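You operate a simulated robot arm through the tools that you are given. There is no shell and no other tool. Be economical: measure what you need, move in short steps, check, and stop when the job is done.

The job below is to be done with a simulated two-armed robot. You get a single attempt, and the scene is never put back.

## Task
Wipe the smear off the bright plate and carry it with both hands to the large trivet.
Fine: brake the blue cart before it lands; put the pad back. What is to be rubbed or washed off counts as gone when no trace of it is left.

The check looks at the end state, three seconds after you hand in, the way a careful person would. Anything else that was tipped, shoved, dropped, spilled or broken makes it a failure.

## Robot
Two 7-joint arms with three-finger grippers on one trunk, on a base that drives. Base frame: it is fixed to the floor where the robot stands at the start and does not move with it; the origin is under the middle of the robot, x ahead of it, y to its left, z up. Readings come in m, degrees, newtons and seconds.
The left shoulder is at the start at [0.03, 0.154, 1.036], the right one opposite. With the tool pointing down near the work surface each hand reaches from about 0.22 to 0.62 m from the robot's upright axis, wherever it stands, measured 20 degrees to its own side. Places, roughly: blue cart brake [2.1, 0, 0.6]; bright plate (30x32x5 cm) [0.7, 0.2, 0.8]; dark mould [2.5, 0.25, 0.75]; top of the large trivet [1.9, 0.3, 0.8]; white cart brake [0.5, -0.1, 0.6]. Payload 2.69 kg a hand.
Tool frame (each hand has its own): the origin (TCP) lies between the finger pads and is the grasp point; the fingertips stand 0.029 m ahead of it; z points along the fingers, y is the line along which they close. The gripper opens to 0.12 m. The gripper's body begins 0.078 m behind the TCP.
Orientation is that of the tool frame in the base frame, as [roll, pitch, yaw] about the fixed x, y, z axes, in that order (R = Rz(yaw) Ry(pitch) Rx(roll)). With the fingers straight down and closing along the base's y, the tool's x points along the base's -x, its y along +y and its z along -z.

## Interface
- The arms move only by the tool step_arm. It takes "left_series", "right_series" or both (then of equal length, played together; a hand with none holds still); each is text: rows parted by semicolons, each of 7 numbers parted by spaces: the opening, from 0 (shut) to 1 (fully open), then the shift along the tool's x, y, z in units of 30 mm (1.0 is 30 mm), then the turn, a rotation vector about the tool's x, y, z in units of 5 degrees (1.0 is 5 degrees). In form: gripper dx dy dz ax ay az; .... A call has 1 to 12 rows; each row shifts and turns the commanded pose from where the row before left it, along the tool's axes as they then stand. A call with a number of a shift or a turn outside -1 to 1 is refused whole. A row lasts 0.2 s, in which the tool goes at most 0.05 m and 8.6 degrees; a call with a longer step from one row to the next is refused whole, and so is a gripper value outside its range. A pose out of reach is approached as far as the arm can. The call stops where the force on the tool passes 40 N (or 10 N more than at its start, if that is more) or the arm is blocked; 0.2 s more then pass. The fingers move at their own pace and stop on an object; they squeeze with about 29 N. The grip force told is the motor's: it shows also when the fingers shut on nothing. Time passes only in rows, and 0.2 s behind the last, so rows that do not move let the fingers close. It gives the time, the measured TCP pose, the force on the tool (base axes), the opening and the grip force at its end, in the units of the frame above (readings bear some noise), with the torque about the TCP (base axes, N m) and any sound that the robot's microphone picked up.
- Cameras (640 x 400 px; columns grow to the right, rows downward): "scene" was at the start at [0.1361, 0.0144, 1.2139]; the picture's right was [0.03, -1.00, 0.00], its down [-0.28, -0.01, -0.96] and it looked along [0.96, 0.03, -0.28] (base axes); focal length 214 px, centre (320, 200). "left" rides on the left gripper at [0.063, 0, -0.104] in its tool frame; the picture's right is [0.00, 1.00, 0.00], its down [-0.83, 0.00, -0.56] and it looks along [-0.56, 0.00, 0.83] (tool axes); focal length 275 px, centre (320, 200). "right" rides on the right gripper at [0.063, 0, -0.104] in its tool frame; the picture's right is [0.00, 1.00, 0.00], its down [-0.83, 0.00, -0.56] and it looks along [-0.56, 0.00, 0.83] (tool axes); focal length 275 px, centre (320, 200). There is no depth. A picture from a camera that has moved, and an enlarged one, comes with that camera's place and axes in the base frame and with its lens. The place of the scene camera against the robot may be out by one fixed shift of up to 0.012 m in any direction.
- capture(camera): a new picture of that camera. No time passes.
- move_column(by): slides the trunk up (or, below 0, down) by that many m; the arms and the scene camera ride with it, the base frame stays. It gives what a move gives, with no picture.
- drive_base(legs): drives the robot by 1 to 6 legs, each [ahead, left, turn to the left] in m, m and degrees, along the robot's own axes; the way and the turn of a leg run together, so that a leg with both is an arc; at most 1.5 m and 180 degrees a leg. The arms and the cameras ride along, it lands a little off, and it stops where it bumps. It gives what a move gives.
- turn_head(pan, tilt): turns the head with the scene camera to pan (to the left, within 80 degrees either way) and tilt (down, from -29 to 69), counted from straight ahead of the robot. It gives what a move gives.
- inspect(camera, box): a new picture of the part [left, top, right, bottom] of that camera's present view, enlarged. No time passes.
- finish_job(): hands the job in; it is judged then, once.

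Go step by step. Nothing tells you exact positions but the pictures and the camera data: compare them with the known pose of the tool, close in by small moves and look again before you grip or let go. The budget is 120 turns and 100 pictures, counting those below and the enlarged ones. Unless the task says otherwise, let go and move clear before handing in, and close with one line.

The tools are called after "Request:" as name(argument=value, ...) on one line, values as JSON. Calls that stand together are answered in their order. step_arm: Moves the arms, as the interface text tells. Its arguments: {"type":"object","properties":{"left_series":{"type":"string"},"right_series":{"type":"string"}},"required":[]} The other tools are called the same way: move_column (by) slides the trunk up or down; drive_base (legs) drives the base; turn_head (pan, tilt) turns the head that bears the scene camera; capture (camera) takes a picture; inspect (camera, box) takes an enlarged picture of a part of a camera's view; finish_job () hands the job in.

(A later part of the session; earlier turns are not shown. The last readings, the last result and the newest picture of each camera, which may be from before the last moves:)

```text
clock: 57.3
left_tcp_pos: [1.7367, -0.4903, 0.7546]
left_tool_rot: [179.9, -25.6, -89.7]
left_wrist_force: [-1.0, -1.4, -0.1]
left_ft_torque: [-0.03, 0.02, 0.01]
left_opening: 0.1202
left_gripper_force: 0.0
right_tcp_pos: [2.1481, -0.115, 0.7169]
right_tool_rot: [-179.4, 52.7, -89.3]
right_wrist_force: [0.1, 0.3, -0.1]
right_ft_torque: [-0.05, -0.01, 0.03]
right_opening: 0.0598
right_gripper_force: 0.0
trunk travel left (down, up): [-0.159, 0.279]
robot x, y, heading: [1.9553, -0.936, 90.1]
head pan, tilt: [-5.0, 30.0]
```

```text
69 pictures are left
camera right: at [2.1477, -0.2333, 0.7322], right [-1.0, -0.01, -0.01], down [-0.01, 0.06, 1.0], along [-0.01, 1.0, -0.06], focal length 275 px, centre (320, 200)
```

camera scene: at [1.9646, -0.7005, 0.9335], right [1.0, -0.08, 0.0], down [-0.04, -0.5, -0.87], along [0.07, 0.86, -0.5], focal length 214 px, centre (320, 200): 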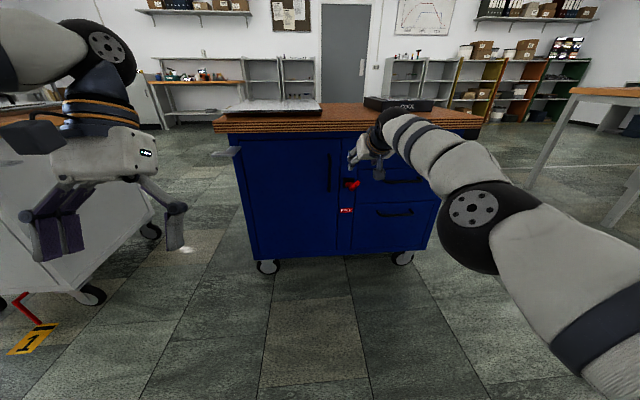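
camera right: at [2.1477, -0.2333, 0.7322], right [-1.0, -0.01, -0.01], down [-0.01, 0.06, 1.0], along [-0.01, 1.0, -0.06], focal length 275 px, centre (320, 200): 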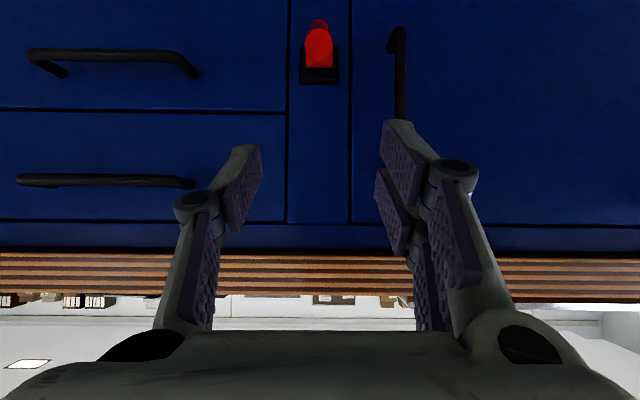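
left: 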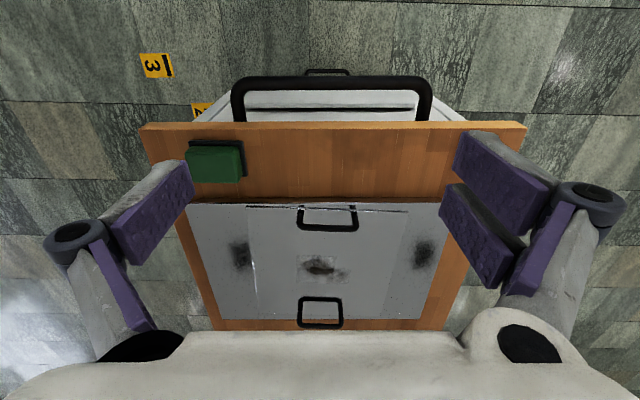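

The lever has stayed about 28° up, and the cart has hardly moved. I retract the hand a little, checking that it obeys, before driving closer.

Request:
step_arm(right_series=".5 .5 0 -.667 0 0 0; .5 .5 0 -.667 0 0 0; .5 .5 0 -.667 0 0 0; .5 .5 0 -.667 0 0 0; .5 .5 0 -.667 0 0 0")

```text
clock: 58.5
left_tcp_pos: [1.7359, -0.488, 0.7557]
left_tool_rot: [180.0, -25.6, -89.7]
left_wrist_force: [0.2, -0.5, -0.5]
left_ft_torque: [0.0, 0.03, 0.01]
left_opening: 0.12
left_gripper_force: 0.1
right_tcp_pos: [2.149, -0.2385, 0.7216]
right_tool_rot: [-179.4, 52.7, -89.3]
right_wrist_force: [0.5, -0.2, 0.1]
right_ft_torque: [-0.01, 0.07, 0.01]
right_opening: 0.0598
right_gripper_force: 0.0
trunk travel left (down, up): [-0.159, 0.279]
robot x, y, heading: [1.9579, -0.9367, 90.2]
head pan, tilt: [-5.0, 30.0]
```

Request:
drive_base(legs=[[0.12, 0, 0]])

Request:
capture(camera="right")

```text
clock: 59.8
left_tcp_pos: [1.7364, -0.3706, 0.7567]
left_tool_rot: [180.0, -25.6, -89.7]
left_wrist_force: [-0.2, -0.4, -0.2]
left_ft_torque: [-0.04, 0.03, -0.01]
left_opening: 0.1199
left_gripper_force: 0.1
right_tcp_pos: [2.1483, -0.1194, 0.7203]
right_tool_rot: [-179.3, 52.7, -89.3]
right_wrist_force: [-1.4, -0.6, 0.3]
right_ft_torque: [-0.03, -0.02, 0.0]
right_opening: 0.0598
right_gripper_force: 0.0
trunk travel left (down, up): [-0.159, 0.279]
robot x, y, heading: [1.9623, -0.8154, 90.2]
head pan, tilt: [-5.0, 30.0]
```

```text
68 pictures are left
camera right: at [2.1478, -0.2384, 0.7336], right [-1.0, -0.01, -0.01], down [-0.01, 0.06, 1.0], along [-0.01, 1.0, -0.06], focal length 275 px, centre (320, 200)
```

right: 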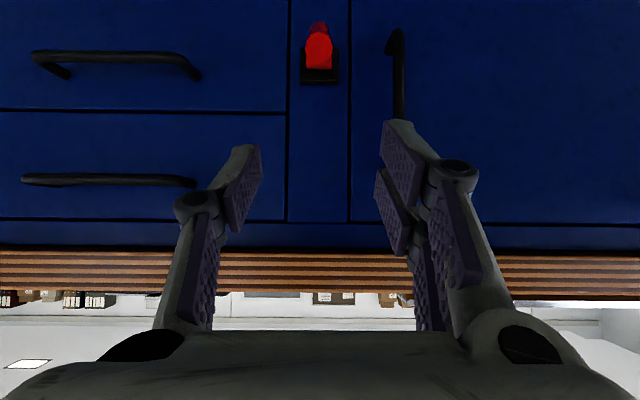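

Request:
step_arm(right_series=".5 .3 0 .82 0 0 0; .5 .3 0 .82 0 0 0; .5 .3 0 .82 0 0 0; .5 .3 0 .82 0 0 0")

Request:
capture(camera="right")

```text
clock: 60.8
left_tcp_pos: [1.7363, -0.3698, 0.7562]
left_tool_rot: [-180.0, -25.6, -89.8]
left_wrist_force: [-0.1, -0.6, -0.6]
left_ft_torque: [-0.01, -0.02, 0.03]
left_opening: 0.1199
left_gripper_force: 0.1
right_tcp_pos: [2.147, -0.0635, 0.6317]
right_tool_rot: [-179.4, 52.7, -89.3]
right_wrist_force: [-0.2, 0.2, 0.1]
right_ft_torque: [-0.01, 0.02, 0.0]
right_opening: 0.0599
right_gripper_force: 0.1
trunk travel left (down, up): [-0.159, 0.279]
robot x, y, heading: [1.9618, -0.8117, 90.5]
head pan, tilt: [-5.0, 30.0]
```

```text
67 pictures are left
camera right: at [2.1481, -0.1821, 0.6452], right [-1.0, -0.01, -0.01], down [-0.01, 0.06, 1.0], along [-0.01, 1.0, -0.06], focal length 275 px, centre (320, 200)
```

right: 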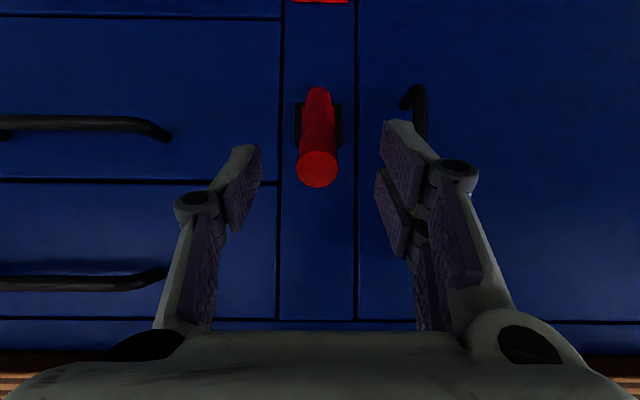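

Request:
step_arm(right_series="0 0 0 0 0 0 0; 0 0 0 0 0 0 0; 0 -.535 0 -.01 0 0 0; 0 -.535 0 -.01 0 0 0; 0 0 0 0 0 0 0")

```text
clock: 62.0
left_tcp_pos: [1.7355, -0.3695, 0.7548]
left_tool_rot: [180.0, -25.6, -89.8]
left_wrist_force: [-0.3, -0.5, -0.4]
left_ft_torque: [-0.01, 0.0, 0.0]
left_opening: 0.1199
left_gripper_force: 0.1
right_tcp_pos: [2.1494, -0.0442, 0.6581]
right_tool_rot: [-179.2, 52.7, -89.3]
right_wrist_force: [-0.1, 0.3, -0.3]
right_ft_torque: [0.0, -0.03, -0.02]
right_opening: 0.0
right_gripper_force: 28.7
trunk travel left (down, up): [-0.159, 0.279]
robot x, y, heading: [1.9582, -0.8165, 90.3]
head pan, tilt: [-5.0, 30.0]
```

The fingers closed on nothing, so I look where the lever is.

Request:
capture(camera="right")

Request:
inspect(camera="scene", box=[310, 150, 430, 230])

```text
66 pictures are left
camera right: at [2.1487, -0.163, 0.6719], right [-1.0, 0.0, -0.01], down [-0.01, 0.06, 1.0], along [0.0, 1.0, -0.06], focal length 275 px, centre (320, 200)
```

right: 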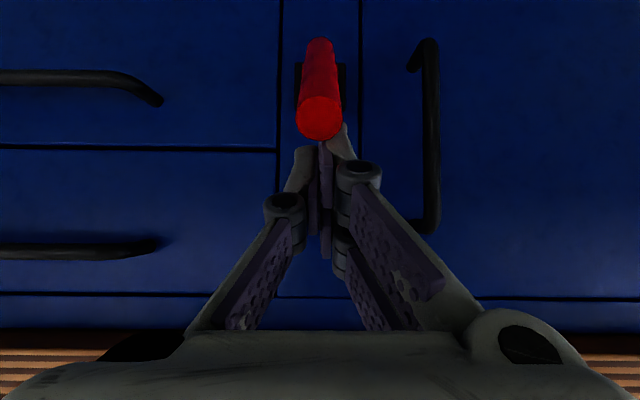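

```text
5.00 times, centred on (370, 190) of scene
camera zoom: at [1.9642, -0.581, 0.9334], right [1.0, -0.08, 0.0], down [-0.04, -0.5, -0.87], along [0.07, 0.86, -0.5], focal length 1072 px, centre (70, 250)
```

zoom: 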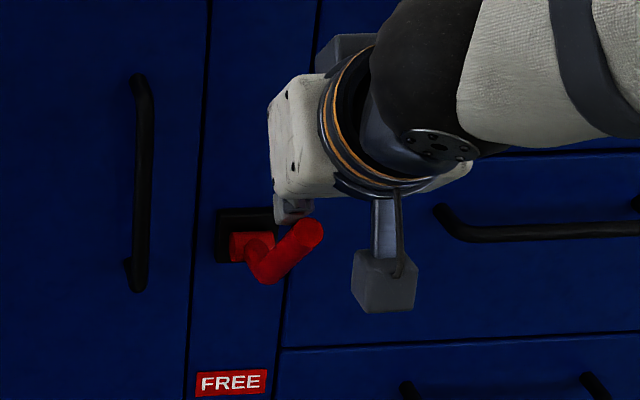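

By triangulating again the lever end is at about y -0.065, z 0.63 with its pivot deeper and lower (about y 0.06, z 0.55), so I gripped too high. The cart face has not shifted. I retract, open, and go lower.

Request:
step_arm(right_series="0 0 0 -.85 0 0 0; 0 0 0 -.85 0 0 0; .5 0 0 0 0 0 0; .5 0 0 0 0 0 0; .5 .39 0 .8 0 0 0; .5 .39 0 .8 0 0 0; .5 .39 0 .8 0 0 0; .5 0 0 0 0 0 0")

Request:
capture(camera="right")

```text
clock: 63.8
left_tcp_pos: [1.7358, -0.3711, 0.7563]
left_tool_rot: [-179.9, -25.6, -89.6]
left_wrist_force: [0.7, -0.5, 1.0]
left_ft_torque: [0.0, 0.02, 0.01]
left_opening: 0.12
left_gripper_force: 0.1
right_tcp_pos: [2.1491, -0.0485, 0.6173]
right_tool_rot: [-179.4, 52.7, -89.3]
right_wrist_force: [-0.4, -0.2, -0.5]
right_ft_torque: [-0.02, 0.0, 0.0]
right_opening: 0.0601
right_gripper_force: 0.0
trunk travel left (down, up): [-0.159, 0.279]
robot x, y, heading: [1.9595, -0.8168, 90.2]
head pan, tilt: [-5.0, 30.0]
```

```text
64 pictures are left
camera right: at [2.1487, -0.167, 0.6309], right [-1.0, -0.01, -0.01], down [-0.01, 0.06, 1.0], along [-0.01, 1.0, -0.06], focal length 275 px, centre (320, 200)
```

right: 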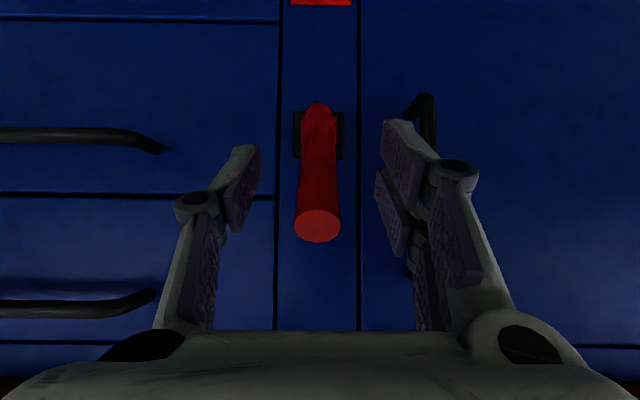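

Now the lever lies well between the pads. I close and swing one small step.

Request:
step_arm(right_series="0 0 0 0 0 0 0; 0 0 0 0 0 0 0; 0 0 0 0 0 0 0; 0 -.367 0 0 0 0 0; 0 -.367 0 0 0 0 0")

```text
clock: 65.0
left_tcp_pos: [1.7374, -0.3708, 0.756]
left_tool_rot: [-179.9, -25.6, -89.7]
left_wrist_force: [-0.7, 0.1, 0.6]
left_ft_torque: [-0.01, -0.03, -0.03]
left_opening: 0.1201
left_gripper_force: 0.0
right_tcp_pos: [2.1485, -0.0372, 0.6328]
right_tool_rot: [-179.1, 52.5, -89.3]
right_wrist_force: [5.9, -14.2, -11.9]
right_ft_torque: [-1.52, -0.14, -0.08]
right_opening: 0.0179
right_gripper_force: 43.8
trunk travel left (down, up): [-0.159, 0.279]
robot x, y, heading: [1.9565, -0.814, 90.1]
head pan, tilt: [-5.0, 30.0]
```

The force is purely tangential, so the arc fits. I keep swinging.

Request:
step_arm(right_series="0 -.53 0 .1 0 0 0; 0 -.53 0 .1 0 0 0")

Request:
step_arm(right_series="0 -.5 0 .235 0 0 0; 0 -.5 0 .235 0 0 0")

Request:
capture(camera="right")

Request:
inspect(camera="scene", box=[310, 150, 430, 230])

```text
clock: 65.5
left_tcp_pos: [1.7361, -0.3706, 0.7562]
left_tool_rot: [180.0, -25.6, -89.6]
left_wrist_force: [0.5, 0.2, 0.2]
left_ft_torque: [-0.02, -0.02, 0.03]
left_opening: 0.1201
left_gripper_force: 0.0
right_tcp_pos: [2.1484, -0.0111, 0.6552]
right_tool_rot: [-179.5, 52.7, -89.5]
right_wrist_force: [7.0, -12.3, -8.5]
right_ft_torque: [-1.43, 0.69, 0.34]
right_opening: 0.0174
right_gripper_force: 42.6
trunk travel left (down, up): [-0.159, 0.279]
robot x, y, heading: [1.9595, -0.8122, 90.0]
head pan, tilt: [-5.0, 30.0]
```

```text
clock: 66.2
left_tcp_pos: [1.7361, -0.37, 0.7558]
left_tool_rot: [-179.9, -25.7, -89.7]
left_wrist_force: [0.7, -0.5, 0.6]
left_ft_torque: [-0.01, -0.01, -0.01]
left_opening: 0.1201
left_gripper_force: 0.0
right_tcp_pos: [2.1446, 0.0113, 0.6675]
right_tool_rot: [-179.7, 52.7, -89.3]
right_wrist_force: [5.3, -8.2, -2.4]
right_ft_torque: [-0.98, 0.88, 0.18]
right_opening: 0.0163
right_gripper_force: 42.0
right hand out of reach, approached as far as the arm can: row 2
trunk travel left (down, up): [-0.159, 0.279]
robot x, y, heading: [1.9598, -0.8163, 90.0]
head pan, tilt: [-5.0, 30.0]
```

```text
63 pictures are left
camera right: at [2.1463, -0.1088, 0.6812], right [-1.0, -0.01, -0.01], down [-0.01, 0.06, 1.0], along [-0.01, 1.0, -0.06], focal length 275 px, centre (320, 200)
```

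right: 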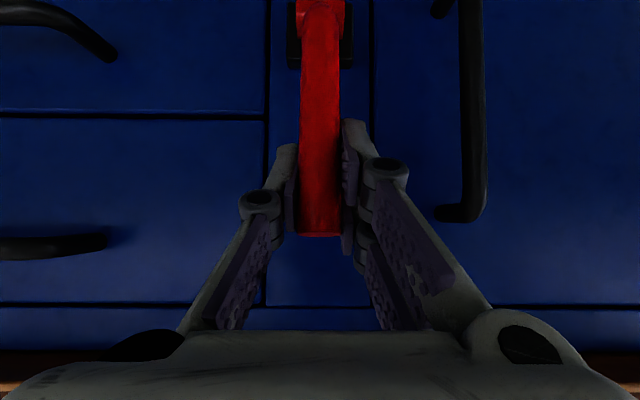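

```text
5.00 times, centred on (370, 190) of scene
camera zoom: at [1.9645, -0.5812, 0.9335], right [1.0, -0.08, 0.0], down [-0.04, -0.5, -0.87], along [0.07, 0.86, -0.5], focal length 1072 px, centre (70, 250)
```

zoom: 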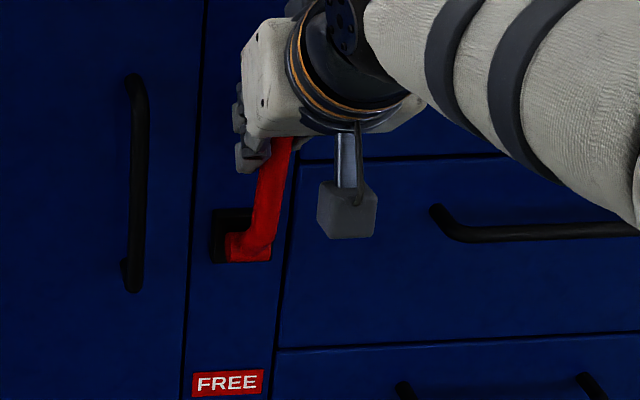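

The lever is about 68° up and the tag still says FREE; the arm is at its reach. I creep the base ahead 2.5 cm with the grip held, which pushes the lever further along.

Request:
drive_base(legs=[[0.025, 0, 0]])

Request:
inspect(camera="scene", box=[310, 150, 430, 230])

```text
clock: 67.0
left_tcp_pos: [1.7351, -0.3452, 0.7558]
left_tool_rot: [-179.9, -25.6, -89.6]
left_wrist_force: [-0.5, 0.5, -0.1]
left_ft_torque: [-0.01, 0.01, 0.0]
left_opening: 0.12
left_gripper_force: 0.1
right_tcp_pos: [2.1464, 0.0366, 0.6705]
right_tool_rot: [-179.4, 53.2, -89.3]
right_wrist_force: [-1.3, 12.1, 11.5]
right_ft_torque: [1.06, 0.78, -0.11]
right_opening: 0.0161
right_gripper_force: 41.2
trunk travel left (down, up): [-0.159, 0.279]
robot x, y, heading: [1.9579, -0.7862, 90.3]
head pan, tilt: [-5.0, 30.0]
```

```text
5.00 times, centred on (370, 190) of scene
camera zoom: at [1.9635, -0.5561, 0.9336], right [1.0, -0.08, 0.0], down [-0.04, -0.5, -0.87], along [0.07, 0.86, -0.5], focal length 1072 px, centre (70, 250)
```

zoom: 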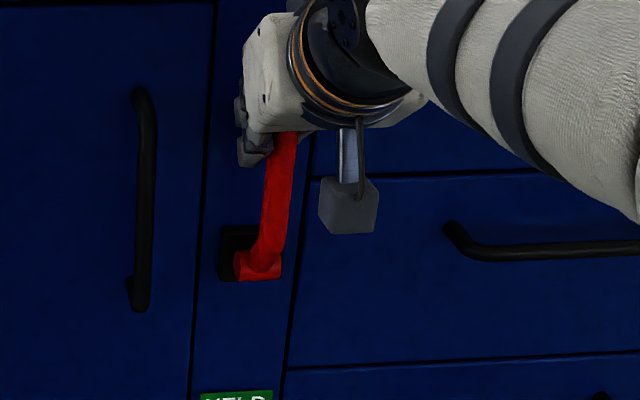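

The tag flipped to green "HELD". I release and back off straight along the tool, checking the result.

Request:
step_arm(right_series=".6 0 0 0 0 0 0; .6 0 0 0 0 0 0; .6 .3 0 -.7 0 0 0; .6 .3 0 -.7 0 0 0; .6 .3 0 -.7 0 0 0; .6 .3 0 -.7 0 0 0; .6 .3 0 -.7 0 0 0")

Request:
inspect(camera="scene", box=[310, 150, 430, 230])

```text
clock: 68.6
left_tcp_pos: [1.736, -0.3448, 0.7557]
left_tool_rot: [180.0, -25.6, -89.7]
left_wrist_force: [-0.6, 0.1, 1.3]
left_ft_torque: [0.04, 0.01, 0.01]
left_opening: 0.1202
left_gripper_force: 0.1
right_tcp_pos: [2.15, -0.0637, 0.6707]
right_tool_rot: [-179.7, 48.8, -89.5]
right_wrist_force: [1.1, 0.7, 0.3]
right_ft_torque: [0.02, 0.01, -0.01]
right_opening: 0.072
right_gripper_force: 0.1
right hand out of reach, approached as far as the arm can: row 6, 7
trunk travel left (down, up): [-0.159, 0.279]
robot x, y, heading: [1.959, -0.7877, 90.2]
head pan, tilt: [-5.0, 30.0]
```

```text
5.00 times, centred on (370, 190) of scene
camera zoom: at [1.9641, -0.556, 0.9334], right [1.0, -0.08, 0.0], down [-0.04, -0.5, -0.87], along [0.07, 0.86, -0.5], focal length 1072 px, centre (70, 250)
```

zoom: 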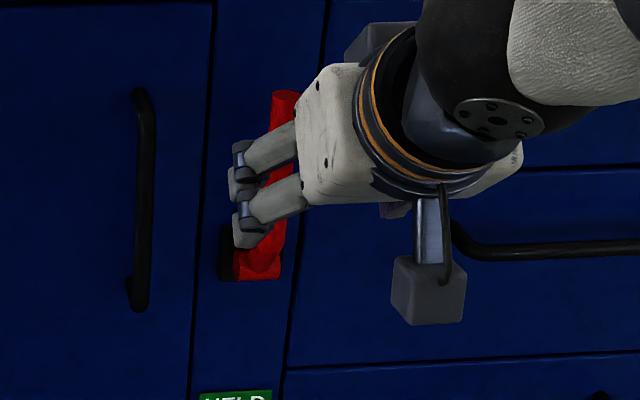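

The blue cart is braked (HELD). I back away, raise the trunk and measure the trivet from above.

Request:
drive_base(legs=[[-0.2, 0, 0]])

Request:
move_column(by=0.27)

Request:
turn_head(pan=0, tilt=25)

Request:
capture(camera="scene")

```text
clock: 70.2
left_tcp_pos: [1.7356, -0.5442, 0.7558]
left_tool_rot: [-180.0, -25.7, -89.7]
left_wrist_force: [-1.0, 0.2, 0.3]
left_ft_torque: [-0.02, 0.01, 0.02]
left_opening: 0.1199
left_gripper_force: 0.1
right_tcp_pos: [2.1497, -0.2634, 0.6705]
right_tool_rot: [-179.5, 48.8, -89.4]
right_wrist_force: [-0.5, 0.1, -0.6]
right_ft_torque: [-0.01, 0.01, 0.0]
right_opening: 0.0719
right_gripper_force: 0.2
trunk travel left (down, up): [-0.159, 0.279]
robot x, y, heading: [1.9611, -0.9904, 90.3]
head pan, tilt: [-5.0, 30.0]
```

```text
clock: 72.9
left_tcp_pos: [1.7362, -0.5435, 1.0253]
left_tool_rot: [-179.8, -25.6, -89.7]
left_wrist_force: [0.4, 0.0, -0.1]
left_ft_torque: [-0.01, 0.0, 0.05]
left_opening: 0.12
left_gripper_force: 0.0
right_tcp_pos: [2.1493, -0.2613, 0.9396]
right_tool_rot: [-179.6, 48.5, -89.5]
right_wrist_force: [-0.5, -0.2, -0.6]
right_ft_torque: [0.05, 0.03, -0.02]
right_opening: 0.072
right_gripper_force: 0.1
trunk travel left (down, up): [-0.429, 0.009]
robot x, y, heading: [1.9572, -0.9899, 90.5]
head pan, tilt: [-5.0, 30.0]
```

```text
clock: 73.6
left_tcp_pos: [1.7359, -0.5449, 1.0258]
left_tool_rot: [-180.0, -25.6, -89.7]
left_wrist_force: [0.1, -0.3, 0.0]
left_ft_torque: [0.0, 0.01, 0.01]
left_opening: 0.12
left_gripper_force: 0.1
right_tcp_pos: [2.1497, -0.2619, 0.9404]
right_tool_rot: [-179.5, 48.8, -89.5]
right_wrist_force: [-0.4, -0.9, 0.3]
right_ft_torque: [-0.02, 0.01, 0.02]
right_opening: 0.0719
right_gripper_force: 0.0
trunk travel left (down, up): [-0.429, 0.009]
robot x, y, heading: [1.9607, -0.9887, 90.2]
head pan, tilt: [0.0, 25.0]
```

```text
59 pictures are left
camera scene: at [1.9572, -0.8714, 1.2322], right [1.0, 0.0, 0.0], down [0.0, -0.42, -0.91], along [0.0, 0.91, -0.42], focal length 214 px, centre (320, 200)
```

scene: 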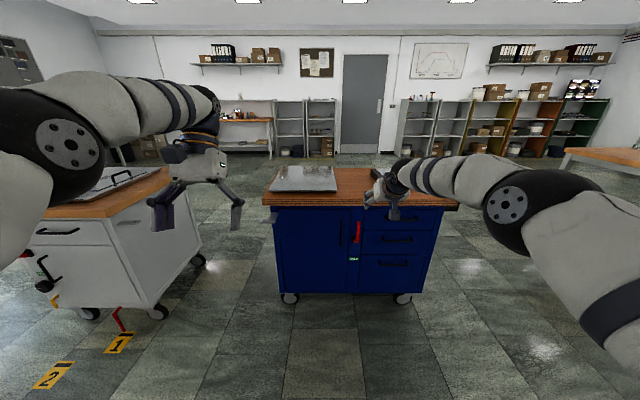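

Request:
inspect(camera="scene", box=[250, 150, 410, 250])

Request:
capture(camera="right")

```text
4.00 times, centred on (330, 200) of scene
camera zoom: at [1.9572, -0.8714, 1.2322], right [1.0, 0.0, 0.0], down [0.0, -0.42, -0.91], along [0.0, 0.91, -0.42], focal length 858 px, centre (280, 200)
```

zoom: 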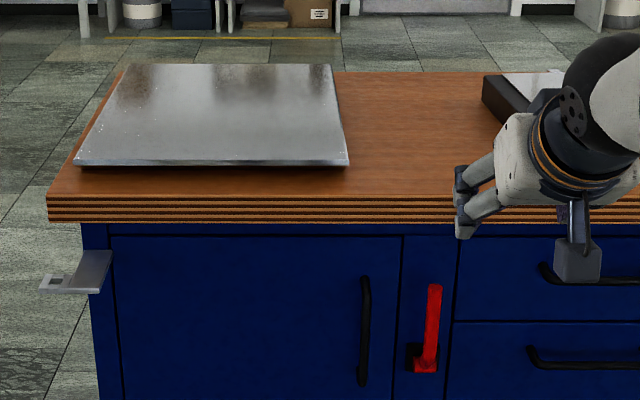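

```text
57 pictures are left
camera right: at [2.1496, -0.3798, 0.9629], right [-1.0, -0.01, -0.01], down [-0.01, 0.13, 0.99], along [-0.01, 0.99, -0.13], focal length 275 px, centre (320, 200)
```

right: 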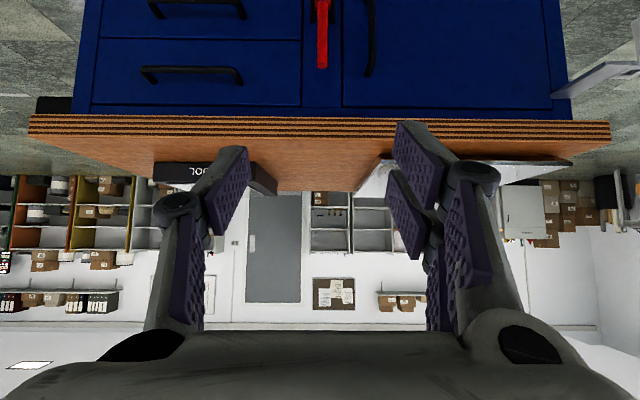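

The lever is up and HELD; the trivet spans about x 1.70–2.04, centre about [1.87, 0.32], top z about 0.83. I now straighten both tools to point down and bring them to a neutral carry pose.

Request:
step_arm(right_series="1 0 0 -.5 0 1 0; 1 0 0 -.5 0 1 0; 1 0 0 -.5 0 1 0; 1 0 0 -.5 0 1 0; 1 0 0 -.5 0 1 0; 1 0 0 -.5 0 1 0; 1 0 0 -.5 0 1 0; 1 0 0 -.5 0 1 0; 1 0 0 -.5 0 1 0; 1 0 0 -.5 0 .76 0", left_series="1 0 0 0 0 -1 0; 1 0 0 0 0 -1 0; 1 0 0 0 0 -1 0; 1 0 0 0 0 -1 0; 1 0 0 0 0 -1 0; 1 0 0 0 0 -.1 0; 1 0 0 -.5 0 0 0; 1 0 0 -.5 0 0 0; 1 0 0 -.5 0 0 0; 1 0 0 0 0 0 0")

```text
clock: 75.8
left_tcp_pos: [1.7361, -0.5437, 1.0713]
left_tool_rot: [-179.9, 0.0, -89.8]
left_wrist_force: [-0.3, 0.0, -0.2]
left_ft_torque: [-0.02, 0.01, 0.01]
left_opening: 0.1199
left_gripper_force: 0.1
right_tcp_pos: [2.1401, -0.4509, 1.0398]
right_tool_rot: [-179.7, -0.2, -89.9]
right_wrist_force: [0.6, 0.0, 0.4]
right_ft_torque: [0.0, -0.02, -0.02]
right_opening: 0.1201
right_gripper_force: 0.1
right hand out of reach, approached as far as the arm can: row 3, 4, 5, 6, 7, 8, 9, 10
trunk travel left (down, up): [-0.429, 0.009]
robot x, y, heading: [1.9614, -0.9892, 89.9]
head pan, tilt: [0.0, 25.0]
```

Both hands point down in neutral poses. I strafe back to the white cart's right side and look.

Request:
drive_base(legs=[[0, 1.28, 0]])

Request:
drive_base(legs=[[0.45, 0, 0]])

Request:
turn_head(pan=0, tilt=50)

Request:
capture(camera="scene")

Request:
capture(camera="left")

```text
clock: 85.8
left_tcp_pos: [0.4526, -0.548, 1.071]
left_tool_rot: [179.9, 0.0, -89.7]
left_wrist_force: [-0.2, -0.1, -0.3]
left_ft_torque: [0.0, 0.01, -0.01]
left_opening: 0.1201
left_gripper_force: 0.1
right_tcp_pos: [0.8569, -0.4567, 1.0393]
right_tool_rot: [-179.7, 0.0, -89.9]
right_wrist_force: [-0.7, 1.0, -0.1]
right_ft_torque: [-0.02, -0.01, 0.0]
right_opening: 0.1202
right_gripper_force: 0.1
trunk travel left (down, up): [-0.429, 0.009]
robot x, y, heading: [0.6754, -0.9919, 90.2]
head pan, tilt: [0.0, 25.0]
```

```text
clock: 88.6
left_tcp_pos: [0.451, -0.0991, 1.072]
left_tool_rot: [180.0, 0.0, -89.7]
left_wrist_force: [0.0, -0.1, 0.1]
left_ft_torque: [-0.04, 0.0, -0.01]
left_opening: 0.1201
left_gripper_force: 0.2
right_tcp_pos: [0.8546, -0.0066, 1.0395]
right_tool_rot: [-179.7, 0.0, -89.9]
right_wrist_force: [-0.9, 1.6, 0.5]
right_ft_torque: [-0.01, 0.0, 0.01]
right_opening: 0.12
right_gripper_force: 0.1
trunk travel left (down, up): [-0.429, 0.009]
robot x, y, heading: [0.6755, -0.5456, 90.2]
head pan, tilt: [0.0, 25.0]
```

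```text
clock: 89.5
left_tcp_pos: [0.4516, -0.0989, 1.0708]
left_tool_rot: [-180.0, -0.1, -89.7]
left_wrist_force: [0.3, 0.4, -0.5]
left_ft_torque: [0.0, 0.03, -0.02]
left_opening: 0.12
left_gripper_force: 0.0
right_tcp_pos: [0.8552, -0.0072, 1.0392]
right_tool_rot: [-179.7, 0.1, -89.9]
right_wrist_force: [0.4, -0.7, 0.3]
right_ft_torque: [0.02, -0.03, 0.0]
right_opening: 0.1198
right_gripper_force: 0.1
trunk travel left (down, up): [-0.429, 0.009]
robot x, y, heading: [0.6763, -0.5456, 90.1]
head pan, tilt: [0.0, 50.0]
```

```text
56 pictures are left
camera scene: at [0.6724, -0.4416, 1.1948], right [1.0, 0.0, 0.0], down [0.0, -0.77, -0.64], along [0.0, 0.64, -0.77], focal length 214 px, centre (320, 200)
```

scene: 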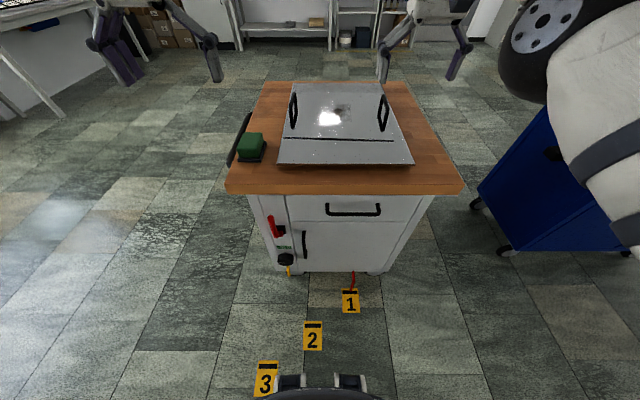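

```text
55 pictures are left
camera left: at [0.4517, -0.161, 1.1755], right [-1.0, 0.0, 0.0], down [0.0, 0.83, 0.56], along [0.0, 0.56, -0.83], focal length 275 px, centre (320, 200)
```

left: 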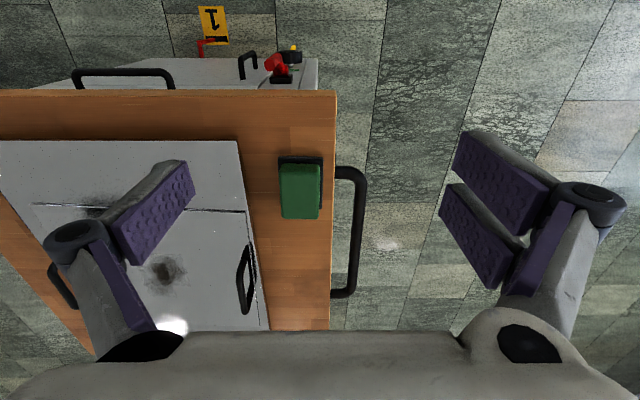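

The robot's front is slim, so I can get close. I enlarge the plate and the white cart's brake tag.

Request:
inspect(camera="scene", box=[220, 70, 430, 200])

Request:
inspect(camera="scene", box=[240, 200, 320, 280])

```text
3.05 times, centred on (325, 135) of scene
camera zoom: at [0.6724, -0.4416, 1.1948], right [1.0, 0.0, 0.0], down [0.0, -0.77, -0.64], along [0.0, 0.64, -0.77], focal length 654 px, centre (305, 398)
```

zoom: 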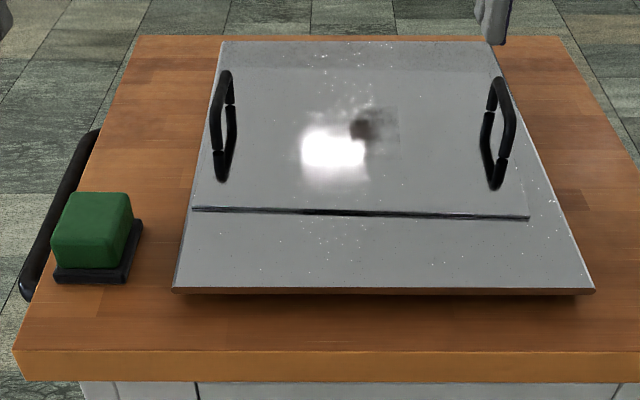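

```text
5.00 times, centred on (280, 240) of scene
camera zoom: at [0.6724, -0.4416, 1.1948], right [1.0, 0.0, 0.0], down [0.0, -0.77, -0.64], along [0.0, 0.64, -0.77], focal length 1072 px, centre (520, 0)
```

zoom: 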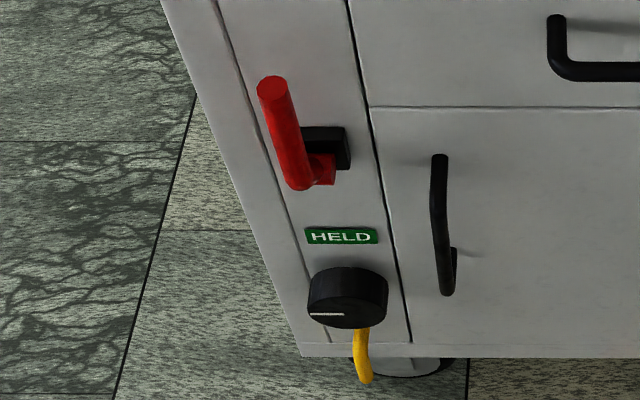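

The white cart is HELD. The plate lies on a tray: handle bars at about x 0.585 and 0.885 (y 0.22, z 0.86); the pad is at about [0.481, 0.053], top 0.837. I drive 0.15 m closer and look down with the left hand at the pad.

Request:
drive_base(legs=[[0.15, 0, 0]])

Request:
step_arm(left_series="1 0 -.95 1 0 0 0; 1 0 0 1 0 0 0; 1 0 0 1 0 0 0; 1 0 0 1 0 0 0")

Request:
capture(camera="left")

Request:
capture(camera="right")

```text
clock: 90.8
left_tcp_pos: [0.4513, 0.0504, 1.0707]
left_tool_rot: [-180.0, 0.0, -89.6]
left_wrist_force: [0.1, 0.4, 0.3]
left_ft_torque: [-0.01, 0.01, 0.02]
left_opening: 0.1199
left_gripper_force: 0.1
right_tcp_pos: [0.8564, 0.1428, 1.0395]
right_tool_rot: [-179.6, -0.1, -89.8]
right_wrist_force: [-0.2, 0.7, -0.2]
right_ft_torque: [-0.01, 0.0, 0.01]
right_opening: 0.1199
right_gripper_force: 0.1
trunk travel left (down, up): [-0.429, 0.009]
robot x, y, heading: [0.6729, -0.394, 90.3]
head pan, tilt: [0.0, 50.0]
```

```text
clock: 91.8
left_tcp_pos: [0.4798, 0.0515, 0.9508]
left_tool_rot: [180.0, 0.1, -89.7]
left_wrist_force: [0.3, 1.3, -0.1]
left_ft_torque: [-0.04, -0.01, -0.02]
left_opening: 0.1198
left_gripper_force: 0.0
right_tcp_pos: [0.8547, 0.1418, 1.0386]
right_tool_rot: [-179.8, -0.1, -89.8]
right_wrist_force: [0.0, 0.2, 0.4]
right_ft_torque: [-0.02, 0.01, -0.03]
right_opening: 0.12
right_gripper_force: 0.0
trunk travel left (down, up): [-0.429, 0.009]
robot x, y, heading: [0.6742, -0.3912, 90.1]
head pan, tilt: [0.0, 50.0]
```

```text
52 pictures are left
camera left: at [0.48, -0.0108, 1.0549], right [-1.0, 0.0, 0.0], down [0.0, 0.83, 0.56], along [0.0, 0.56, -0.83], focal length 275 px, centre (320, 200)
```

left: 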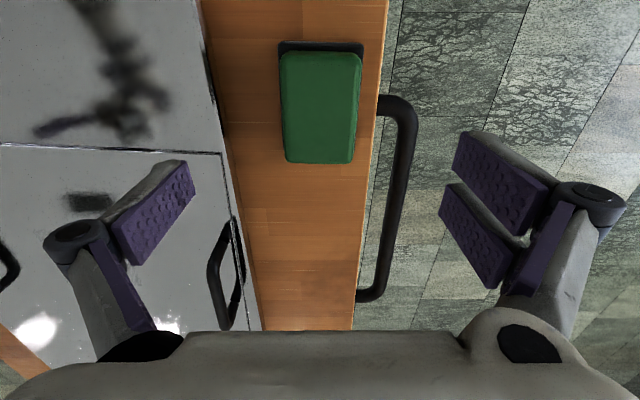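

```text
51 pictures are left
camera right: at [0.8546, 0.0812, 1.144], right [-1.0, -0.01, -0.01], down [-0.01, 0.83, 0.56], along [0.0, 0.56, -0.83], focal length 275 px, centre (320, 200)
```

right: 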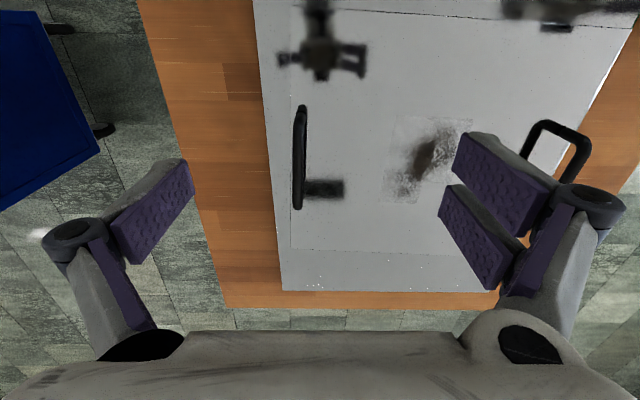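

The pad is centred under the left gripper (about [0.48, 0.053]). I descend with partial opening to z 0.845.

Request:
step_arm(left_series=".72 0 0 .5 0 0 0; .72 0 0 .75 0 0 0; .72 0 0 .75 0 0 0; .72 0 0 .75 0 0 0; .72 0 0 .75 0 0 0; .72 0 0 0 0 0 0")

Request:
capture(camera="left")

Request:
inspect(camera="scene", box=[200, 100, 340, 200])

```text
clock: 93.2
left_tcp_pos: [0.4792, 0.0506, 0.8469]
left_tool_rot: [-179.9, -0.1, -89.7]
left_wrist_force: [0.9, 0.1, -0.4]
left_ft_torque: [0.01, -0.03, 0.0]
left_opening: 0.0863
left_gripper_force: 0.0
right_tcp_pos: [0.8554, 0.1414, 1.0396]
right_tool_rot: [-179.7, 0.0, -89.8]
right_wrist_force: [0.2, -1.0, -0.1]
right_ft_torque: [0.01, 0.04, -0.01]
right_opening: 0.1201
right_gripper_force: 0.1
trunk travel left (down, up): [-0.429, 0.009]
robot x, y, heading: [0.6749, -0.3932, 90.3]
head pan, tilt: [0.0, 50.0]
```

```text
50 pictures are left
camera left: at [0.4798, -0.0115, 0.9505], right [-1.0, 0.0, 0.0], down [0.0, 0.83, 0.56], along [0.0, 0.56, -0.83], focal length 275 px, centre (320, 200)
```

left: 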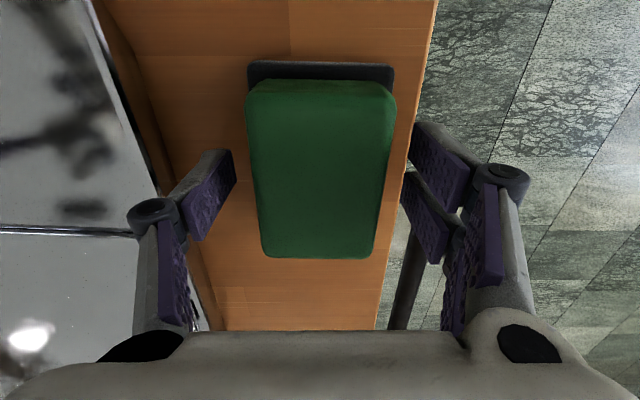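

```text
4.00 times, centred on (270, 150) of scene
camera zoom: at [0.6718, -0.2927, 1.1948], right [1.0, 0.0, 0.0], down [0.0, -0.77, -0.64], along [0.0, 0.64, -0.77], focal length 858 px, centre (520, 400)
```

zoom: 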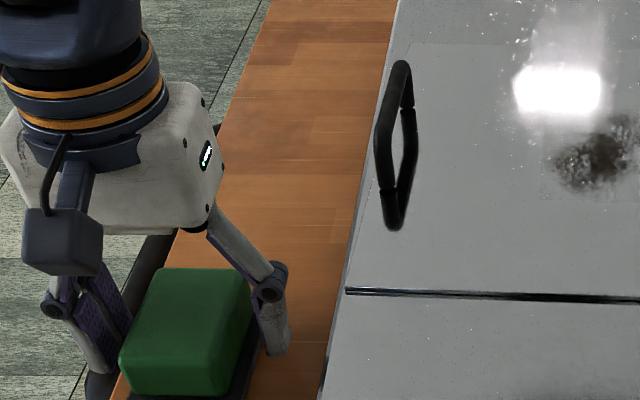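

The fingers straddle the pad at about its lower half. I close and lift slightly.

Request:
step_arm(left_series="0 0 0 0 0 0 0; 0 0 0 0 0 0 0; 0 0 0 0 0 0 0; 0 0 0 -.7 0 0 0; 0 0 0 -.8 0 0 0; 0 0 0 -1 0 0 0; 0 0 0 -1 0 0 0")

Request:
capture(camera="left")

Request:
inspect(camera="scene", box=[200, 100, 340, 200])

```text
clock: 94.8
left_tcp_pos: [0.4794, 0.049, 0.951]
left_tool_rot: [180.0, 0.0, -89.7]
left_wrist_force: [0.0, -0.2, -1.5]
left_ft_torque: [-0.01, 0.01, -0.02]
left_opening: 0.0553
left_gripper_force: 28.9
right_tcp_pos: [0.8555, 0.1412, 1.0399]
right_tool_rot: [-179.7, 0.1, -89.8]
right_wrist_force: [0.0, -0.3, 0.4]
right_ft_torque: [-0.05, 0.0, 0.0]
right_opening: 0.1201
right_gripper_force: 0.2
trunk travel left (down, up): [-0.429, 0.009]
robot x, y, heading: [0.676, -0.391, 90.3]
head pan, tilt: [0.0, 50.0]
```

```text
48 pictures are left
camera left: at [0.4796, -0.0124, 1.0558], right [-1.0, 0.0, 0.0], down [0.0, 0.83, 0.56], along [0.0, 0.56, -0.83], focal length 275 px, centre (320, 200)
```

left: 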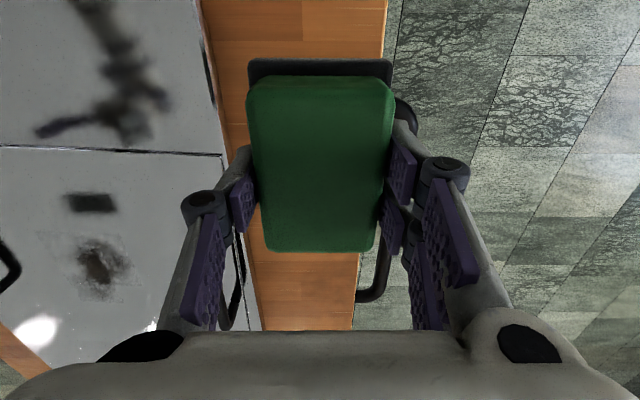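

```text
4.00 times, centred on (270, 150) of scene
camera zoom: at [0.6718, -0.2928, 1.1948], right [1.0, 0.0, 0.0], down [0.0, -0.77, -0.64], along [0.0, 0.64, -0.77], focal length 858 px, centre (520, 400)
```

zoom: 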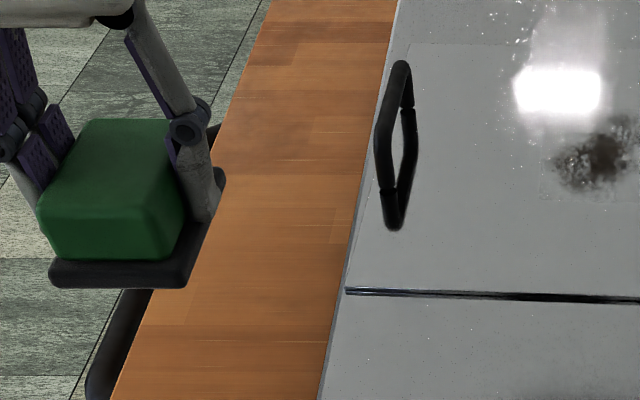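

The pad came up whole (black felt face beneath). The smear is about 10 cm around [0.73, 0.223] and the plate surface about z 0.84. I raise the pad and move the base a bit nearer and to the right.

Request:
step_arm(left_series="0 0 0 -1 0 0 0")

Request:
drive_base(legs=[[0.08, -0.05, 0]])

```text
clock: 95.2
left_tcp_pos: [0.4806, 0.0496, 0.9823]
left_tool_rot: [180.0, 0.0, -89.7]
left_wrist_force: [0.3, -0.1, -1.2]
left_ft_torque: [0.01, 0.03, 0.0]
left_opening: 0.0552
left_gripper_force: 28.6
right_tcp_pos: [0.8557, 0.1408, 1.0413]
right_tool_rot: [-179.7, -0.1, -89.8]
right_wrist_force: [0.4, -0.3, -0.1]
right_ft_torque: [0.02, -0.04, 0.03]
right_opening: 0.1201
right_gripper_force: 0.1
trunk travel left (down, up): [-0.429, 0.009]
robot x, y, heading: [0.6743, -0.3942, 90.1]
head pan, tilt: [0.0, 50.0]
```

```text
clock: 96.5
left_tcp_pos: [0.5249, 0.1296, 0.9816]
left_tool_rot: [-179.8, 0.1, -89.5]
left_wrist_force: [-0.3, 0.1, -1.3]
left_ft_torque: [0.03, 0.0, 0.02]
left_opening: 0.0555
left_gripper_force: 29.0
right_tcp_pos: [0.9014, 0.2238, 1.0395]
right_tool_rot: [-179.7, -0.1, -89.6]
right_wrist_force: [-0.7, -0.3, 0.0]
right_ft_torque: [0.04, -0.06, 0.0]
right_opening: 0.1205
right_gripper_force: 0.0
trunk travel left (down, up): [-0.429, 0.009]
robot x, y, heading: [0.7206, -0.3147, 90.5]
head pan, tilt: [0.0, 50.0]
stopped in leg 1: the robot was blocked; the commanded pose is now the measured one
```

The drive ended with a "blocked" note almost at its goal. I check the view.

Request:
turn_head(pan=0, tilt=60)

Request:
capture(camera="scene")

```text
clock: 97.2
left_tcp_pos: [0.5267, 0.1313, 0.9808]
left_tool_rot: [-179.9, 0.0, -89.4]
left_wrist_force: [-0.5, -0.4, -0.8]
left_ft_torque: [0.0, 0.05, -0.01]
left_opening: 0.0555
left_gripper_force: 29.3
right_tcp_pos: [0.9021, 0.2228, 1.0392]
right_tool_rot: [-179.8, -0.2, -89.6]
right_wrist_force: [-0.2, -0.3, -0.2]
right_ft_torque: [-0.03, 0.0, 0.04]
right_opening: 0.1199
right_gripper_force: 0.1
trunk travel left (down, up): [-0.429, 0.009]
robot x, y, heading: [0.7235, -0.3092, 90.1]
head pan, tilt: [0.0, 60.0]
```

```text
46 pictures are left
camera scene: at [0.7196, -0.2215, 1.1822], right [1.0, 0.01, 0.0], down [0.01, -0.87, -0.5], along [0.0, 0.5, -0.87], focal length 214 px, centre (320, 200)
```

scene: 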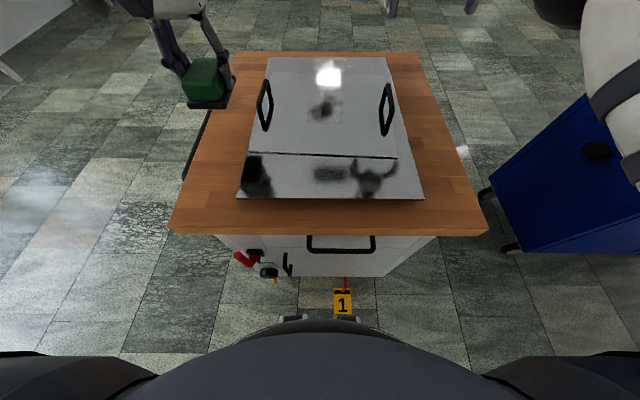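

The base front seems to touch at floor level only; cart and plate have not moved. I back off 2 cm, then bring the pad above the smear and the right hand out of the way.

Request:
drive_base(legs=[[-0.02, 0, 0]])

Request:
step_arm(left_series="0 -.5 -.83 0 0 0 0; 0 -.5 -.83 0 0 0 0; 0 -.5 -.83 0 0 0 0; 0 -.5 -.83 0 0 0 0; 0 -.5 -.83 0 0 0 0; 0 -.5 -.83 0 0 0 0; 0 -.5 -.83 0 0 0 0; 0 -.5 -.83 0 0 0 0", right_series="1 .5 -.5 0 0 0 0; 1 .5 -.5 0 0 0 0; 1 .5 -.5 0 0 0 0; 1 .5 -.5 0 0 0 0; 1 .5 0 0 0 0 0; 1 .5 0 0 0 0 0; 1 0 0 0 0 0 0; 1 0 0 0 0 0 0")

Request:
capture(camera="scene")

```text
clock: 98.0
left_tcp_pos: [0.5267, 0.1091, 0.9814]
left_tool_rot: [-179.9, 0.0, -89.6]
left_wrist_force: [0.3, -0.6, -0.3]
left_ft_torque: [0.01, 0.03, 0.0]
left_opening: 0.0553
left_gripper_force: 28.9
right_tcp_pos: [0.9021, 0.2037, 1.0401]
right_tool_rot: [-179.7, -0.1, -89.7]
right_wrist_force: [-0.4, -0.7, -0.5]
right_ft_torque: [0.03, 0.02, -0.02]
right_opening: 0.1198
right_gripper_force: 0.1
trunk travel left (down, up): [-0.429, 0.009]
robot x, y, heading: [0.7235, -0.3321, 90.4]
head pan, tilt: [0.0, 60.0]
```

```text
clock: 99.8
left_tcp_pos: [0.7067, 0.183, 0.973]
left_tool_rot: [-179.9, -0.1, -89.5]
left_wrist_force: [1.0, -0.6, -1.3]
left_ft_torque: [-0.01, 0.01, -0.01]
left_opening: 0.0552
left_gripper_force: 28.9
left hand out of reach, approached as far as the arm can: row 6, 7, 8
right_tcp_pos: [0.9632, 0.1949, 1.066]
right_tool_rot: [-179.7, -0.1, -89.6]
right_wrist_force: [-0.7, -0.6, 0.2]
right_ft_torque: [0.0, 0.0, 0.04]
right_opening: 0.1203
right_gripper_force: 0.0
right hand out of reach, approached as far as the arm can: row 1, 2, 3, 4, 5, 6
trunk travel left (down, up): [-0.429, 0.009]
robot x, y, heading: [0.7248, -0.334, 90.5]
head pan, tilt: [0.0, 60.0]
```

```text
45 pictures are left
camera scene: at [0.7201, -0.2411, 1.1822], right [1.0, 0.01, 0.0], down [0.01, -0.87, -0.5], along [0.0, 0.5, -0.87], focal length 214 px, centre (320, 200)
```

scene: 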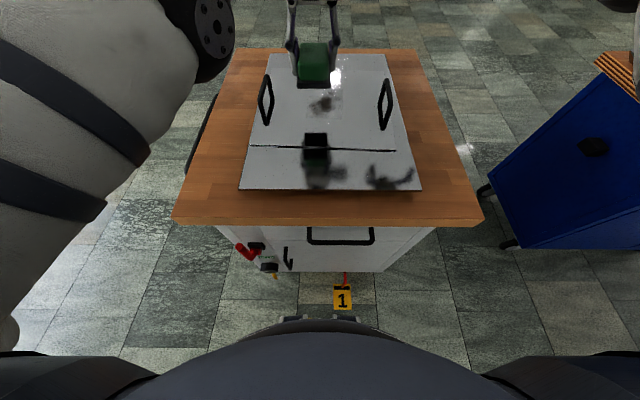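

The reach is short at this height; lower down it should be better. I'm between the handles, so I descend with the pad to just above the plate and then move on toward the smear.

Request:
step_arm(left_series="0 0 0 .8 0 0 0; 0 0 0 .8 0 0 0; 0 -.5 -.3 .4 0 0 0; 0 -.5 -.3 0 0 0 0; 0 -.5 0 0 0 0 0")

Request:
inspect(camera="scene", box=[230, 30, 430, 210])

```text
clock: 101.0
left_tcp_pos: [0.7102, 0.1936, 0.9169]
left_tool_rot: [180.0, 0.0, -89.5]
left_wrist_force: [0.2, 0.1, -0.9]
left_ft_torque: [0.01, 0.01, 0.01]
left_opening: 0.0555
left_gripper_force: 28.9
left hand out of reach, approached as far as the arm can: row 1, 2, 3, 4, 5
right_tcp_pos: [0.9618, 0.1944, 1.0664]
right_tool_rot: [-179.7, -0.1, -89.5]
right_wrist_force: [-0.2, -0.7, -0.2]
right_ft_torque: [0.0, 0.01, 0.0]
right_opening: 0.1201
right_gripper_force: 0.1
trunk travel left (down, up): [-0.429, 0.009]
robot x, y, heading: [0.7239, -0.3342, 90.6]
head pan, tilt: [0.0, 60.0]
```

```text
2.22 times, centred on (330, 120) of scene
camera zoom: at [0.7198, -0.2411, 1.1822], right [1.0, 0.01, 0.0], down [0.01, -0.87, -0.5], along [0.0, 0.5, -0.87], focal length 477 px, centre (298, 378)
```

zoom: 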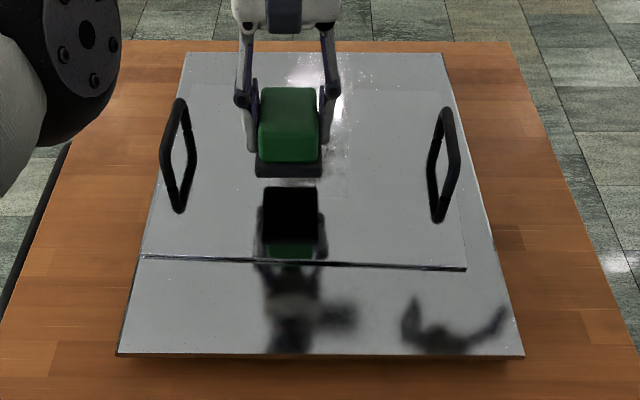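

The left hand reaches too little in front of the robot's middle; it's better with the smear to its left. I raise the pad, shift the base 0.17 m to the right, then re-centre the pad.

Request:
step_arm(left_series="0 .7 .3 -.7 0 0 0; 0 .7 .3 -.7 0 0 0; 0 .5 .3 -.6 0 0 0; 0 0 .3 0 0 0 0")

```text
clock: 102.0
left_tcp_pos: [0.6912, 0.1834, 0.9862]
left_tool_rot: [180.0, -0.1, -89.5]
left_wrist_force: [0.3, 0.3, -2.2]
left_ft_torque: [0.03, -0.06, -0.01]
left_opening: 0.0555
left_gripper_force: 29.0
left hand out of reach, approached as far as the arm can: row 1, 2, 3, 4
right_tcp_pos: [0.9615, 0.1942, 1.065]
right_tool_rot: [-179.7, -0.2, -89.6]
right_wrist_force: [-0.8, 0.3, -0.1]
right_ft_torque: [0.0, -0.01, 0.01]
right_opening: 0.1201
right_gripper_force: 0.1
trunk travel left (down, up): [-0.429, 0.009]
robot x, y, heading: [0.7269, -0.3324, 90.4]
head pan, tilt: [0.0, 60.0]
```

Request:
drive_base(legs=[[0, -0.16, 0]])

Request:
step_arm(left_series="0 0 .8 0 0 0 0; 0 0 .8 0 0 0 0; 0 0 .8 0 0 0 0; 0 0 .8 0 0 0 0; 0 0 .8 0 0 0 0")

```text
clock: 103.7
left_tcp_pos: [0.7916, 0.1778, 0.9862]
left_tool_rot: [-179.9, -0.1, -89.0]
left_wrist_force: [0.0, 0.0, -1.4]
left_ft_torque: [-0.02, 0.0, 0.02]
left_opening: 0.0555
left_gripper_force: 29.3
right_tcp_pos: [1.0589, 0.1941, 1.0657]
right_tool_rot: [-179.5, -0.3, -89.1]
right_wrist_force: [0.2, 0.2, 0.7]
right_ft_torque: [0.01, -0.03, -0.01]
right_opening: 0.12
right_gripper_force: 0.0
trunk travel left (down, up): [-0.429, 0.009]
robot x, y, heading: [0.8279, -0.3349, 91.0]
head pan, tilt: [0.0, 60.0]
stopped in leg 1: the robot was blocked; the commanded pose is now the measured one
```

```text
clock: 104.8
left_tcp_pos: [0.6771, 0.2042, 0.9948]
left_tool_rot: [-179.9, -0.4, -89.0]
left_wrist_force: [-0.2, -0.3, -1.0]
left_ft_torque: [0.04, 0.02, -0.02]
left_opening: 0.0553
left_gripper_force: 29.4
left hand out of reach, approached as far as the arm can: row 1, 2, 3, 4, 5
right_tcp_pos: [1.0605, 0.1921, 1.0652]
right_tool_rot: [-179.7, 0.0, -89.1]
right_wrist_force: [-0.7, 0.1, 0.3]
right_ft_torque: [0.0, 0.02, -0.01]
right_opening: 0.12
right_gripper_force: 0.1
trunk travel left (down, up): [-0.429, 0.009]
robot x, y, heading: [0.8262, -0.3353, 91.1]
head pan, tilt: [0.0, 60.0]
```

Something blocks the base sideways as well; I look down steeply to see what.

Request:
turn_head(pan=0, tilt=69)

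Request:
capture(camera="scene")

```text
clock: 105.5
left_tcp_pos: [0.6767, 0.2034, 0.9949]
left_tool_rot: [-179.9, -0.3, -88.9]
left_wrist_force: [-0.6, -0.2, -1.7]
left_ft_torque: [0.01, -0.02, -0.01]
left_opening: 0.055
left_gripper_force: 28.9
right_tcp_pos: [1.0609, 0.1923, 1.0649]
right_tool_rot: [-179.8, -0.2, -89.1]
right_wrist_force: [0.1, 1.0, -0.3]
right_ft_torque: [-0.01, 0.01, -0.02]
right_opening: 0.12
right_gripper_force: 0.1
trunk travel left (down, up): [-0.429, 0.009]
robot x, y, heading: [0.8253, -0.3414, 91.0]
head pan, tilt: [0.0, 68.8]
```

```text
43 pictures are left
camera scene: at [0.8232, -0.2564, 1.1729], right [1.0, 0.02, 0.0], down [0.02, -0.93, -0.36], along [-0.01, 0.36, -0.93], focal length 214 px, centre (320, 200)
```

scene: 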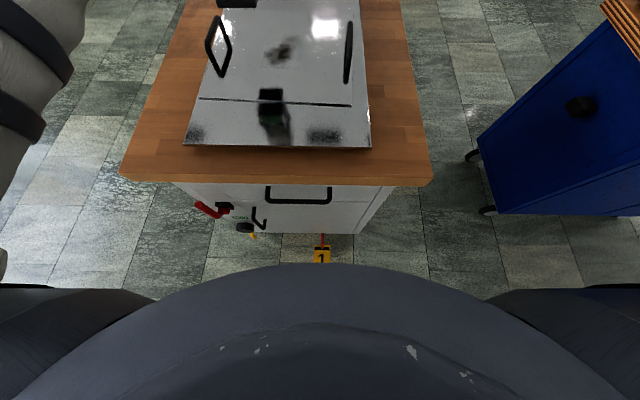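

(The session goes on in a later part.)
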